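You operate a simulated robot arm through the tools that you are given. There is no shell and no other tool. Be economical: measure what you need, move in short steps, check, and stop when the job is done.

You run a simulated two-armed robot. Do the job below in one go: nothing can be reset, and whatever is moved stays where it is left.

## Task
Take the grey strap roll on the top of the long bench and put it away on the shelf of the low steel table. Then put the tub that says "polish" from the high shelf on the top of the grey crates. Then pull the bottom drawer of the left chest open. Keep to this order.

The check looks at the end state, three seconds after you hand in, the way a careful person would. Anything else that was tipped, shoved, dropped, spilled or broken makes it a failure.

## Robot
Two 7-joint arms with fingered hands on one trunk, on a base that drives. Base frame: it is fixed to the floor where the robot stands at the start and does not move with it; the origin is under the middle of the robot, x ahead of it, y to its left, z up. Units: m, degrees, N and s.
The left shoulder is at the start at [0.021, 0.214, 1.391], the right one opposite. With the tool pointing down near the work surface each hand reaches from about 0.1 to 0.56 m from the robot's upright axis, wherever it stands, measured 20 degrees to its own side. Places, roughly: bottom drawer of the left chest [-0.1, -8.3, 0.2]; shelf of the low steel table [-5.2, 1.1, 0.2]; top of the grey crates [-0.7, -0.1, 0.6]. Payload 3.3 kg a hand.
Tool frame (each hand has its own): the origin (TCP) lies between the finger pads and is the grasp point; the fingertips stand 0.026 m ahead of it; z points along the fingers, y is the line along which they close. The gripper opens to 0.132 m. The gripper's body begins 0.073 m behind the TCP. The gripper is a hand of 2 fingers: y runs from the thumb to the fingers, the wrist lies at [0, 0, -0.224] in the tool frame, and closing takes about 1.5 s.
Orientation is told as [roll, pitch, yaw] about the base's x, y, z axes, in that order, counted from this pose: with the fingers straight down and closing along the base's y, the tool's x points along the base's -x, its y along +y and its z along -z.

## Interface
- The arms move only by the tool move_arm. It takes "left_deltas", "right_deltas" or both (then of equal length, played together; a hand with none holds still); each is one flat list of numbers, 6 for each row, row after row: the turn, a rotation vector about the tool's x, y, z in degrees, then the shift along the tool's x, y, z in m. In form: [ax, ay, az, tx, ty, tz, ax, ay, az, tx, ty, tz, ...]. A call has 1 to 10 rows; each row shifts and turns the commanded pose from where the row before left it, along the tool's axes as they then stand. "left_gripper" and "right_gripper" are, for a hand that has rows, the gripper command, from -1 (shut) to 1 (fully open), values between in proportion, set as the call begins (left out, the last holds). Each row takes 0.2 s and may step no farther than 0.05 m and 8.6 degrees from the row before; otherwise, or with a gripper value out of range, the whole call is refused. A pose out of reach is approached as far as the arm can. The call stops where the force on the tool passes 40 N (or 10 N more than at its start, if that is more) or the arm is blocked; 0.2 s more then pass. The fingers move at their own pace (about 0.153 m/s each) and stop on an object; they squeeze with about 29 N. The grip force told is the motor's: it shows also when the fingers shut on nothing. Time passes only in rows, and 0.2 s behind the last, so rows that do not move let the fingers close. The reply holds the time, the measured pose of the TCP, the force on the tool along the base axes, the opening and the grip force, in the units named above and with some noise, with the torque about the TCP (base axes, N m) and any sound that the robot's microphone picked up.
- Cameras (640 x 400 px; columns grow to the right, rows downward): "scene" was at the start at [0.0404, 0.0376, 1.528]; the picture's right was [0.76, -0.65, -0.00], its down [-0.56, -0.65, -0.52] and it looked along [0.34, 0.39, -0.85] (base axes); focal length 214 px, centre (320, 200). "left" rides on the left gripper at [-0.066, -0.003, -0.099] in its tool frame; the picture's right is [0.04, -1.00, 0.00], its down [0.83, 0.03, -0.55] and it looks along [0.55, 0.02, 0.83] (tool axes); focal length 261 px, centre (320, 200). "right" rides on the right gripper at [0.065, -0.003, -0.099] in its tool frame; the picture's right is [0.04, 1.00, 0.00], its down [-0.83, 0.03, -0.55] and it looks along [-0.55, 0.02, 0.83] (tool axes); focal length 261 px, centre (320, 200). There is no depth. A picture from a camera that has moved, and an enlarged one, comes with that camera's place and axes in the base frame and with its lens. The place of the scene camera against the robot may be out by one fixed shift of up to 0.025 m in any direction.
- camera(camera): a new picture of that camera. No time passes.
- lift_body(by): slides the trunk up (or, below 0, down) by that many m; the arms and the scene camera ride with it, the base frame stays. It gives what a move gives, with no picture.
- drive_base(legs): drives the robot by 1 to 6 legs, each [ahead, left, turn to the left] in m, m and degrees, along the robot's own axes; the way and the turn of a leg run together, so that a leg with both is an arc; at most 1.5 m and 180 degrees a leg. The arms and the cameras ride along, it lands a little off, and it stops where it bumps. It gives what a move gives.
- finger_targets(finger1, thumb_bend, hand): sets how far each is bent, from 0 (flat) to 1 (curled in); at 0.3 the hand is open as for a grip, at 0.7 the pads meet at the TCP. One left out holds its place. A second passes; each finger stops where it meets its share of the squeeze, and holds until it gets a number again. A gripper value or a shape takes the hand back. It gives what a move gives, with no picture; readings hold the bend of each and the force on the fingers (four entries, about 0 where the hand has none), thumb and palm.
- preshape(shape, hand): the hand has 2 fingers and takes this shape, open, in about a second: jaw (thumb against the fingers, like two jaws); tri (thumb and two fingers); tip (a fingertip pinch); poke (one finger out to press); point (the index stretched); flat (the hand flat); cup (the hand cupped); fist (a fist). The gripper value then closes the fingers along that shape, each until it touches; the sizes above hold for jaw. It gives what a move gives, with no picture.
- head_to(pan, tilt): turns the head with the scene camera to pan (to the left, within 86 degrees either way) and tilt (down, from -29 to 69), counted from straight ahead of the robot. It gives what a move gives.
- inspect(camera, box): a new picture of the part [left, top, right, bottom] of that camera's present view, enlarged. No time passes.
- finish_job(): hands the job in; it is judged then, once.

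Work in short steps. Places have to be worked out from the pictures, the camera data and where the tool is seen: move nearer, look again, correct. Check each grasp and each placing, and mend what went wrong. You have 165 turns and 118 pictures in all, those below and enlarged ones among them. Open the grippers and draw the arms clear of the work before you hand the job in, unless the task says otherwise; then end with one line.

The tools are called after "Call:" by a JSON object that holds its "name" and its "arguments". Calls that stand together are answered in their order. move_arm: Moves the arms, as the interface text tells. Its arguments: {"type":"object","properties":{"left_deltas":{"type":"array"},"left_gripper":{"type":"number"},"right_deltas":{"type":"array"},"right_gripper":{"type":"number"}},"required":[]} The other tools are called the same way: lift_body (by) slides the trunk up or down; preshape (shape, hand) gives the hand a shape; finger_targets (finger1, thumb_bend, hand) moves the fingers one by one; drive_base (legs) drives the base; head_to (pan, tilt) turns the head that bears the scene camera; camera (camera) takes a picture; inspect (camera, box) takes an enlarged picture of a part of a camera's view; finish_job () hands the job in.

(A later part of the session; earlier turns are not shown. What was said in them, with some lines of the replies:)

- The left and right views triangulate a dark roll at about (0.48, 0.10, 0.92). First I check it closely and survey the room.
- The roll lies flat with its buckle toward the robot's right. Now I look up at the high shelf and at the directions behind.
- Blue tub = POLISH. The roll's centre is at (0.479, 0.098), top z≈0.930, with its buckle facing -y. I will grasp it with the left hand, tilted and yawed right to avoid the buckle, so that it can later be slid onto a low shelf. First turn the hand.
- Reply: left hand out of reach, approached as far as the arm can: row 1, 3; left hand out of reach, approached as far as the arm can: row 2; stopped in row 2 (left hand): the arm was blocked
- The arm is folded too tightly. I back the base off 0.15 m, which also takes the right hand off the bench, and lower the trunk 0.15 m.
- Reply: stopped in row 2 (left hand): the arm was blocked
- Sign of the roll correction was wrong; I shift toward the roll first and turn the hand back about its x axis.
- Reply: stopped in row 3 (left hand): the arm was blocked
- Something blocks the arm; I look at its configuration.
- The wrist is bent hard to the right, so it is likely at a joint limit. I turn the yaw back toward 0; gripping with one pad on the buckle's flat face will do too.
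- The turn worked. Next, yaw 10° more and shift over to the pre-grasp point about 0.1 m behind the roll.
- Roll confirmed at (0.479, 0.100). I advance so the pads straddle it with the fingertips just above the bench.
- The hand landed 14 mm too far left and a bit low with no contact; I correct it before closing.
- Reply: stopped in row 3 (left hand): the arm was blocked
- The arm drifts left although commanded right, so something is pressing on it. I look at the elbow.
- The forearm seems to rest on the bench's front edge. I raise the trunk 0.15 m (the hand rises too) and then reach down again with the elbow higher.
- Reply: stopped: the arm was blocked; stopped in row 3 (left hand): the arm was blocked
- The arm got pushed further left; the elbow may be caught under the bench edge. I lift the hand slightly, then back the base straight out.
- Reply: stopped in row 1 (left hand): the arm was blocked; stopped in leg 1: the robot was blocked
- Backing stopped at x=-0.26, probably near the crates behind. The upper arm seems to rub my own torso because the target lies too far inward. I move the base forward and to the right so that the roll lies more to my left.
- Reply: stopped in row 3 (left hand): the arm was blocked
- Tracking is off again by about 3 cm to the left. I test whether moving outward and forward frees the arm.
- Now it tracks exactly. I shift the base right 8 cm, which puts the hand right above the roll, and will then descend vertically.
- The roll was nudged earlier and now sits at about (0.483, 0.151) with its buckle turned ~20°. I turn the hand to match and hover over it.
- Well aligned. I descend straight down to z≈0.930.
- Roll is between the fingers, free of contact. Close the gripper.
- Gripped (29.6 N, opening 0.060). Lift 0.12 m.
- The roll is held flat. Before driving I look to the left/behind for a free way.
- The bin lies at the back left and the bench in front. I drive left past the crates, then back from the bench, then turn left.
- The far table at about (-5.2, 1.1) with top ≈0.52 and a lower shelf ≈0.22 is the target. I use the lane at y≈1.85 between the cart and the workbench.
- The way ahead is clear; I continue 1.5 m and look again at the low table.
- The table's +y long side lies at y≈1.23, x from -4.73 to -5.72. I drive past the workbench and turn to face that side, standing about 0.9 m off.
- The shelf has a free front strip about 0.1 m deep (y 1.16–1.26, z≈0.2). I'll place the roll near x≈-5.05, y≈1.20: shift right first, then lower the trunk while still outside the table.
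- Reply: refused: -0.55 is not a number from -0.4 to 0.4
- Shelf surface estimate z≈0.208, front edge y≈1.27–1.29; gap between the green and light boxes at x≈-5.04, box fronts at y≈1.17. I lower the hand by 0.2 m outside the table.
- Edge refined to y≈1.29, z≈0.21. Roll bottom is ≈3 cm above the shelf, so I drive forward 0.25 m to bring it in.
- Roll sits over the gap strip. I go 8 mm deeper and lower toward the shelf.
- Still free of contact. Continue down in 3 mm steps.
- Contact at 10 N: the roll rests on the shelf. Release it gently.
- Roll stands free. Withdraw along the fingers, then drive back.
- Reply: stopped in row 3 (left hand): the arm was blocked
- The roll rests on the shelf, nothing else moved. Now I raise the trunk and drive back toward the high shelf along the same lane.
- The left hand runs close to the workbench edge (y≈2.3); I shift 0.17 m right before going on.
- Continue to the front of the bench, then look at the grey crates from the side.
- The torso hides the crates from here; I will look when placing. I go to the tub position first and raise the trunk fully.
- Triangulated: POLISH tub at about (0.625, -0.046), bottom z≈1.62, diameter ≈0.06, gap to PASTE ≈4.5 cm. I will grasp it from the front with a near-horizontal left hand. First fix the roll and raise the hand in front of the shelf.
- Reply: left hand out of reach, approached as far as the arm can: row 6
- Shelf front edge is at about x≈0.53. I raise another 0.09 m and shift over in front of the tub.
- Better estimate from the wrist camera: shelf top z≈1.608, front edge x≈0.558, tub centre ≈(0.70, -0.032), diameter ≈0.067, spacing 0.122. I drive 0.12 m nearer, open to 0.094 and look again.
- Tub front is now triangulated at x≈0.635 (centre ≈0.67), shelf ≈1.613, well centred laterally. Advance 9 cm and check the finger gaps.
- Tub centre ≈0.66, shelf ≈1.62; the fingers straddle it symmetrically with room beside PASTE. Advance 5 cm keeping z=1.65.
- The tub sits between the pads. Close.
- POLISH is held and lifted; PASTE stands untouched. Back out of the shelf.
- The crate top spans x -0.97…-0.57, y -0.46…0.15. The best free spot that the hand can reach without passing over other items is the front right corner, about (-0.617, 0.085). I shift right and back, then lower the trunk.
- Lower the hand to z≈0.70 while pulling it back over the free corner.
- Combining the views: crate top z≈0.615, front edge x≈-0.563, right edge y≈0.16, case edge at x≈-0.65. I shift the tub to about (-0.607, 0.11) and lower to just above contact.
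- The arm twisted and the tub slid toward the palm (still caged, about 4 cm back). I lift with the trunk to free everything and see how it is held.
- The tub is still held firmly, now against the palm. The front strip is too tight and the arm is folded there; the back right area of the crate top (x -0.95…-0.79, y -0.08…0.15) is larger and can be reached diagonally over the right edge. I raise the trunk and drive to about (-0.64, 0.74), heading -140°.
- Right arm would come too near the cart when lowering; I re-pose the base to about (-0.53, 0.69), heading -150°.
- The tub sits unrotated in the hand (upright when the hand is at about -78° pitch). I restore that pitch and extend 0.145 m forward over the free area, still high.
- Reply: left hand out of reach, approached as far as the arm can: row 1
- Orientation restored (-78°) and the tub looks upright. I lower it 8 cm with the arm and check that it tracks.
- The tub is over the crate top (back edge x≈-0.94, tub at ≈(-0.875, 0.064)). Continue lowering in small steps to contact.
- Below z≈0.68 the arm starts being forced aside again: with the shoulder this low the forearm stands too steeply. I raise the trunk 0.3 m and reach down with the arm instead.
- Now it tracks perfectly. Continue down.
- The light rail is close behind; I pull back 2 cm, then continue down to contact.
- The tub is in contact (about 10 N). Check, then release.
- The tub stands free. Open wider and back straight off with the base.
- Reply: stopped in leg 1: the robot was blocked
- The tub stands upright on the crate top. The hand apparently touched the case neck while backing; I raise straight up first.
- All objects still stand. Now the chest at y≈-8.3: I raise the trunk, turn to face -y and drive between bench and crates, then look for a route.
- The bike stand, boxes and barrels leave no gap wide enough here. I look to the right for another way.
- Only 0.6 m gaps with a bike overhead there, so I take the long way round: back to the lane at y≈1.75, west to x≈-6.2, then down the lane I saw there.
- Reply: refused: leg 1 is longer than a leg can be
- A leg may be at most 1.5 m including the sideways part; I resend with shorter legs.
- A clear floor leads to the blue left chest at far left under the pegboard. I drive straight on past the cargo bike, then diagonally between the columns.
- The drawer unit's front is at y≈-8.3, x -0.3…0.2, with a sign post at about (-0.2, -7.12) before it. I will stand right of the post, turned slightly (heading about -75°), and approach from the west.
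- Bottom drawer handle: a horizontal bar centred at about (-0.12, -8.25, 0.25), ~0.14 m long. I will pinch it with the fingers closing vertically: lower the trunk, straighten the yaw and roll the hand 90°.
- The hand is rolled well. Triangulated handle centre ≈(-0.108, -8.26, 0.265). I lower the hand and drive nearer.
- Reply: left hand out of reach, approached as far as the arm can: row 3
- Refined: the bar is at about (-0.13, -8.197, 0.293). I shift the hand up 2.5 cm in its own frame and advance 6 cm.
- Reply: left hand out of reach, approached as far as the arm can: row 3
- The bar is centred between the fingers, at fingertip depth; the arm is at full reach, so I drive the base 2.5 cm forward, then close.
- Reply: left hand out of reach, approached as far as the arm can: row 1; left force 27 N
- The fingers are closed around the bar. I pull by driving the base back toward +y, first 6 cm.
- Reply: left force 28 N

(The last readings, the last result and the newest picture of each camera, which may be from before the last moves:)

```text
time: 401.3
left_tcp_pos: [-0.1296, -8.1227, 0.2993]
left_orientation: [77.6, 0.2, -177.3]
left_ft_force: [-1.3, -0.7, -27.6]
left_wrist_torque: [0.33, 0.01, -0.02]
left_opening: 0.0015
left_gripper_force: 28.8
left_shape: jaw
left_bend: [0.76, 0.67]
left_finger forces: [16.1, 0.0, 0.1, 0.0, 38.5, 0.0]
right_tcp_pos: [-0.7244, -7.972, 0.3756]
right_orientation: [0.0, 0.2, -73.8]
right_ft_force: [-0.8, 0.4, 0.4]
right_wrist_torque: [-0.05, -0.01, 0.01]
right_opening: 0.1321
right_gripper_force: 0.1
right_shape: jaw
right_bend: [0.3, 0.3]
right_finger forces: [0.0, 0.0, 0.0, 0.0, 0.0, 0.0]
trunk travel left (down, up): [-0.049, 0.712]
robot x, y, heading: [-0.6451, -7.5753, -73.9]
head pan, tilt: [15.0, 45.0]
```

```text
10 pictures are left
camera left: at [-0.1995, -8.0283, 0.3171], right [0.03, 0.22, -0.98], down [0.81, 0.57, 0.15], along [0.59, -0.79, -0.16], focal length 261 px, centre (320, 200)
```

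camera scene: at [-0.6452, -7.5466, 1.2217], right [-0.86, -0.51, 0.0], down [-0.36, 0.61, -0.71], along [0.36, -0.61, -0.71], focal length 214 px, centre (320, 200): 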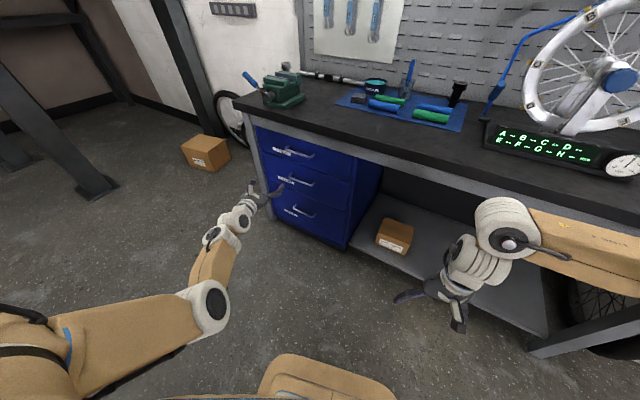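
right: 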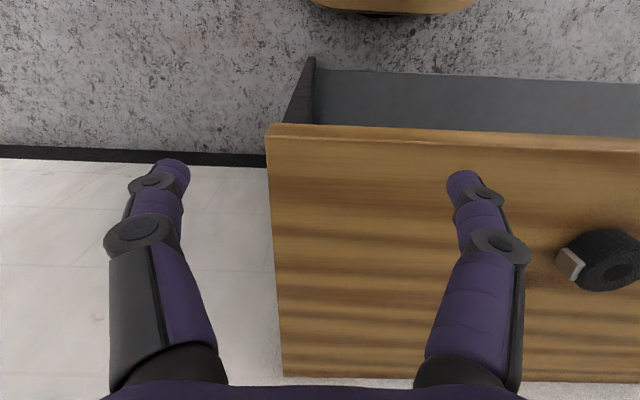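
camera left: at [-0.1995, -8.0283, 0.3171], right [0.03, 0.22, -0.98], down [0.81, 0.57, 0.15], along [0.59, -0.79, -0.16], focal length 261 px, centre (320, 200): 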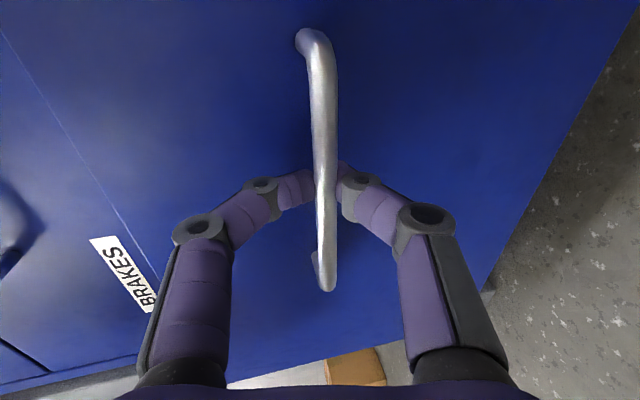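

The drawer follows. Pull another 0.17 m.

Call:
{"name": "drive_base", "arguments": {"legs": [[-0.163, 0.047, 0]]}}

Call:
{"name": "camera", "arguments": {"camera": "left"}}

```text
time: 402.7
left_tcp_pos: [-0.1283, -7.9526, 0.2967]
left_orientation: [77.4, 0.0, -177.3]
left_ft_force: [-14.4, -0.6, -25.0]
left_wrist_torque: [0.29, 0.07, -0.13]
left_opening: 0.0025
left_gripper_force: 28.9
left_shape: jaw
left_bend: [0.76, 0.67]
left_finger forces: [16.2, 0.0, 0.0, 0.0, 37.9, 0.1]
right_tcp_pos: [-0.7223, -7.8038, 0.3765]
right_orientation: [0.1, 0.2, -73.6]
right_ft_force: [0.6, 0.8, 0.4]
right_wrist_torque: [0.03, -0.03, -0.01]
right_opening: 0.1317
right_gripper_force: 0.1
right_shape: jaw
right_bend: [0.3, 0.3]
right_finger forces: [0.1, 0.0, 0.0, 0.0, 0.0, 0.1]
trunk travel left (down, up): [-0.049, 0.712]
robot x, y, heading: [-0.6409, -7.402, -73.5]
head pan, tilt: [15.0, 45.0]
```

```text
9 pictures are left
camera left: at [-0.1984, -7.8583, 0.3164], right [0.03, 0.22, -0.97], down [0.81, 0.57, 0.15], along [0.59, -0.79, -0.16], focal length 261 px, centre (320, 200)
```

left: 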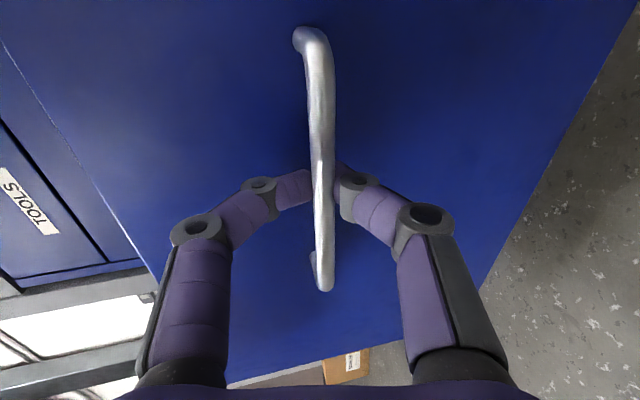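

The drawer is open 0.23 m. I pull a bit further with the arm only, to stay clear of the post behind.

Call:
{"name": "move_arm", "arguments": {"left_deltas": [0, 0, 0, 0.001, -0.0063, -0.0293, 0, 0, 0, 0.001, -0.0063, -0.0293, 0, 0, 0, 0.001, -0.0063, -0.0293]}}

```text
time: 403.4
left_tcp_pos: [-0.1396, -7.886, 0.295]
left_orientation: [77.0, -0.7, -178.2]
left_ft_force: [6.9, -32.7, -22.2]
left_wrist_torque: [0.11, -0.03, 0.05]
left_opening: 0.0003
left_gripper_force: 29.0
left_shape: jaw
left_bend: [0.74, 0.69]
left_finger forces: [20.3, 0.0, 0.1, 0.0, 34.8, 0.1]
left hand out of reach, approached as far as the arm can: row 2
right_tcp_pos: [-0.7232, -7.8039, 0.3753]
right_orientation: [0.2, 0.3, -73.8]
right_ft_force: [-0.1, 0.6, 1.0]
right_wrist_torque: [0.04, 0.0, -0.01]
right_opening: 0.1319
right_gripper_force: 0.0
right_shape: jaw
right_bend: [0.3, 0.3]
right_finger forces: [0.0, 0.0, 0.1, 0.0, 0.0, 0.1]
trunk travel left (down, up): [-0.049, 0.712]
robot x, y, heading: [-0.6407, -7.4029, -73.9]
head pan, tilt: [15.0, 45.0]
stopped in row 3 (left hand): the force on the tool passed its limit at 65 N (the readings are from after the stop); the commanded pose is now the measured one
```

The drawer reached its stop (about 0.29 m open). Release and draw the hand back.

Call:
{"name": "move_arm", "arguments": {"left_deltas": [0, 0, 0, 0, 0, 0, 0, 0, 0, 0, 0, 0, 0, 0, 0, 0, 0, 0, 0, 0, 0, 0, 0, 0, 0, 0, 0, 0, 0, 0], "left_gripper": 0.3}}

Call:
{"name": "camera", "arguments": {"camera": "left"}}

```text
time: 404.6
left_tcp_pos: [-0.1393, -7.8835, 0.298]
left_orientation: [77.2, -0.7, -178.2]
left_ft_force: [1.1, -0.1, -0.8]
left_wrist_torque: [-0.01, 0.01, -0.01]
left_opening: 0.0853
left_gripper_force: 0.0
left_shape: jaw
left_bend: [0.7, 0.63]
left_finger forces: [0.0, 0.0, 0.0, 0.0, 0.0, 0.1]
right_tcp_pos: [-0.723, -7.8024, 0.376]
right_orientation: [0.1, 0.1, -73.7]
right_ft_force: [-0.3, 0.2, 0.1]
right_wrist_torque: [-0.01, -0.02, -0.01]
right_opening: 0.132
right_gripper_force: 0.0
right_shape: jaw
right_bend: [0.3, 0.3]
right_finger forces: [0.1, 0.0, 0.1, 0.0, 0.0, 0.0]
trunk travel left (down, up): [-0.049, 0.712]
robot x, y, heading: [-0.646, -7.4007, -73.6]
head pan, tilt: [15.0, 45.0]
```

```text
8 pictures are left
camera left: at [-0.2072, -7.7879, 0.3175], right [0.02, 0.22, -0.97], down [0.82, 0.56, 0.15], along [0.58, -0.8, -0.17], focal length 261 px, centre (320, 200)
```

left: 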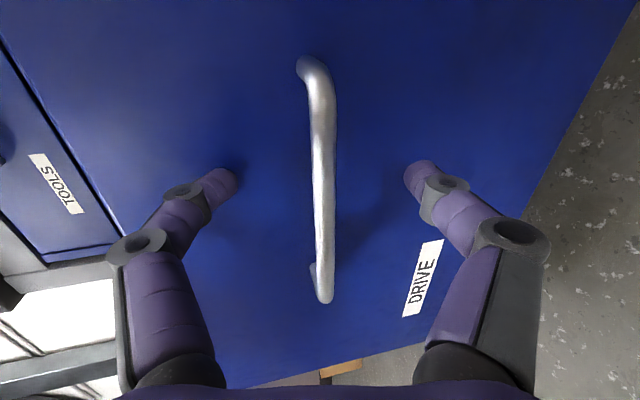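

Free of the handle. I back off diagonally away from the post.

Call:
{"name": "drive_base", "arguments": {"legs": [[-0.15, -0.08, 0], [-0.15, -0.25, 0]]}}

Call:
{"name": "head_to", "arguments": {"pan": 25, "tilt": 35}}

Call:
{"name": "camera", "arguments": {"camera": "scene"}}

```text
time: 407.7
left_tcp_pos: [-0.5397, -7.685, 0.2976]
left_orientation: [77.2, -0.7, -177.9]
left_ft_force: [0.0, 0.6, -0.1]
left_wrist_torque: [0.0, 0.02, 0.01]
left_opening: 0.0853
left_gripper_force: 0.1
left_shape: jaw
left_bend: [0.7, 0.63]
left_finger forces: [0.0, 0.1, 0.0, 0.0, 0.0, 0.1]
right_tcp_pos: [-1.1243, -7.6084, 0.3765]
right_orientation: [0.0, 0.2, -73.4]
right_ft_force: [-1.1, -0.2, -0.1]
right_wrist_torque: [0.0, 0.0, 0.01]
right_opening: 0.1318
right_gripper_force: 0.1
right_shape: jaw
right_bend: [0.3, 0.3]
right_finger forces: [0.0, 0.1, 0.0, 0.1, 0.0, 0.1]
trunk travel left (down, up): [-0.049, 0.712]
robot x, y, heading: [-1.0457, -7.2079, -73.6]
head pan, tilt: [15.0, 45.0]
```

```text
time: 408.4
left_tcp_pos: [-0.5397, -7.6848, 0.2972]
left_orientation: [77.2, -0.7, -177.9]
left_ft_force: [-0.2, 0.2, 0.3]
left_wrist_torque: [0.03, 0.01, 0.01]
left_opening: 0.0858
left_gripper_force: 0.1
left_shape: jaw
left_bend: [0.7, 0.63]
left_finger forces: [0.1, 0.1, 0.0, 0.0, 0.0, 0.1]
right_tcp_pos: [-1.1237, -7.6081, 0.3771]
right_orientation: [0.2, 0.1, -73.4]
right_ft_force: [-0.2, 0.0, -0.4]
right_wrist_torque: [0.04, 0.04, 0.01]
right_opening: 0.132
right_gripper_force: 0.1
right_shape: jaw
right_bend: [0.3, 0.3]
right_finger forces: [0.0, 0.1, 0.0, 0.0, 0.0, 0.1]
trunk travel left (down, up): [-0.049, 0.712]
robot x, y, heading: [-1.0455, -7.2093, -73.8]
head pan, tilt: [25.0, 35.0]
```

```text
7 pictures are left
camera scene: at [-0.9674, -7.4065, 0.9267], right [-0.75, -0.66, 0.0], down [-0.38, 0.43, -0.82], along [0.54, -0.61, -0.57], focal length 214 px, centre (320, 200)
```

scene: 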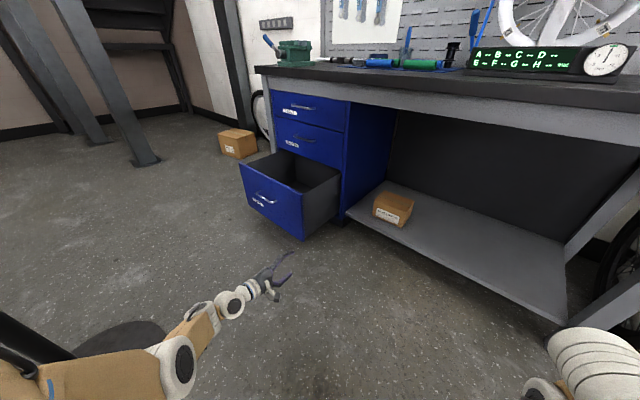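

The bottom drawer stands fully open, the grippers are open and both arms are clear, so I hand in.

Call:
{"name": "move_arm", "arguments": {"left_deltas": [0, 0, 0, 0, 0, -0.01, 0, 0, 0, 0, 0, 0, 0, 0, 0, 0, 0, 0], "left_gripper": 1}}

Call:
{"name": "finish_job", "arguments": {}}

```text
time: 409.2
left_tcp_pos: [-0.5404, -7.6754, 0.2994]
left_orientation: [77.3, -0.6, -177.9]
left_ft_force: [-0.3, -0.7, 0.0]
left_wrist_torque: [-0.04, -0.01, 0.0]
left_opening: 0.1321
left_gripper_force: 0.1
left_shape: jaw
left_bend: [0.3, 0.3]
left_finger forces: [0.1, 0.1, 0.0, 0.1, 0.0, 0.1]
right_tcp_pos: [-1.124, -7.6078, 0.3776]
right_orientation: [0.1, 0.1, -73.3]
right_ft_force: [-0.1, -0.9, -0.1]
right_wrist_torque: [0.01, 0.0, 0.0]
right_opening: 0.1319
right_gripper_force: 0.0
right_shape: jaw
right_bend: [0.3, 0.3]
right_finger forces: [0.0, 0.0, 0.1, 0.0, 0.1, 0.0]
trunk travel left (down, up): [-0.049, 0.712]
robot x, y, heading: [-1.0435, -7.208, -73.4]
head pan, tilt: [25.0, 35.0]
```

```text
The job is handed in.
```

The job is handed in, done in the order you gave: the strap roll is on the low steel table's shelf, the POLISH tub stands on the grey crates, and the left chest's bottom drawer is pulled out to its stop; on the crates the hand touched the blue case once and the base bumped something behind it early on, probably the crates, but later views showed nothing tipped and no clear shift.
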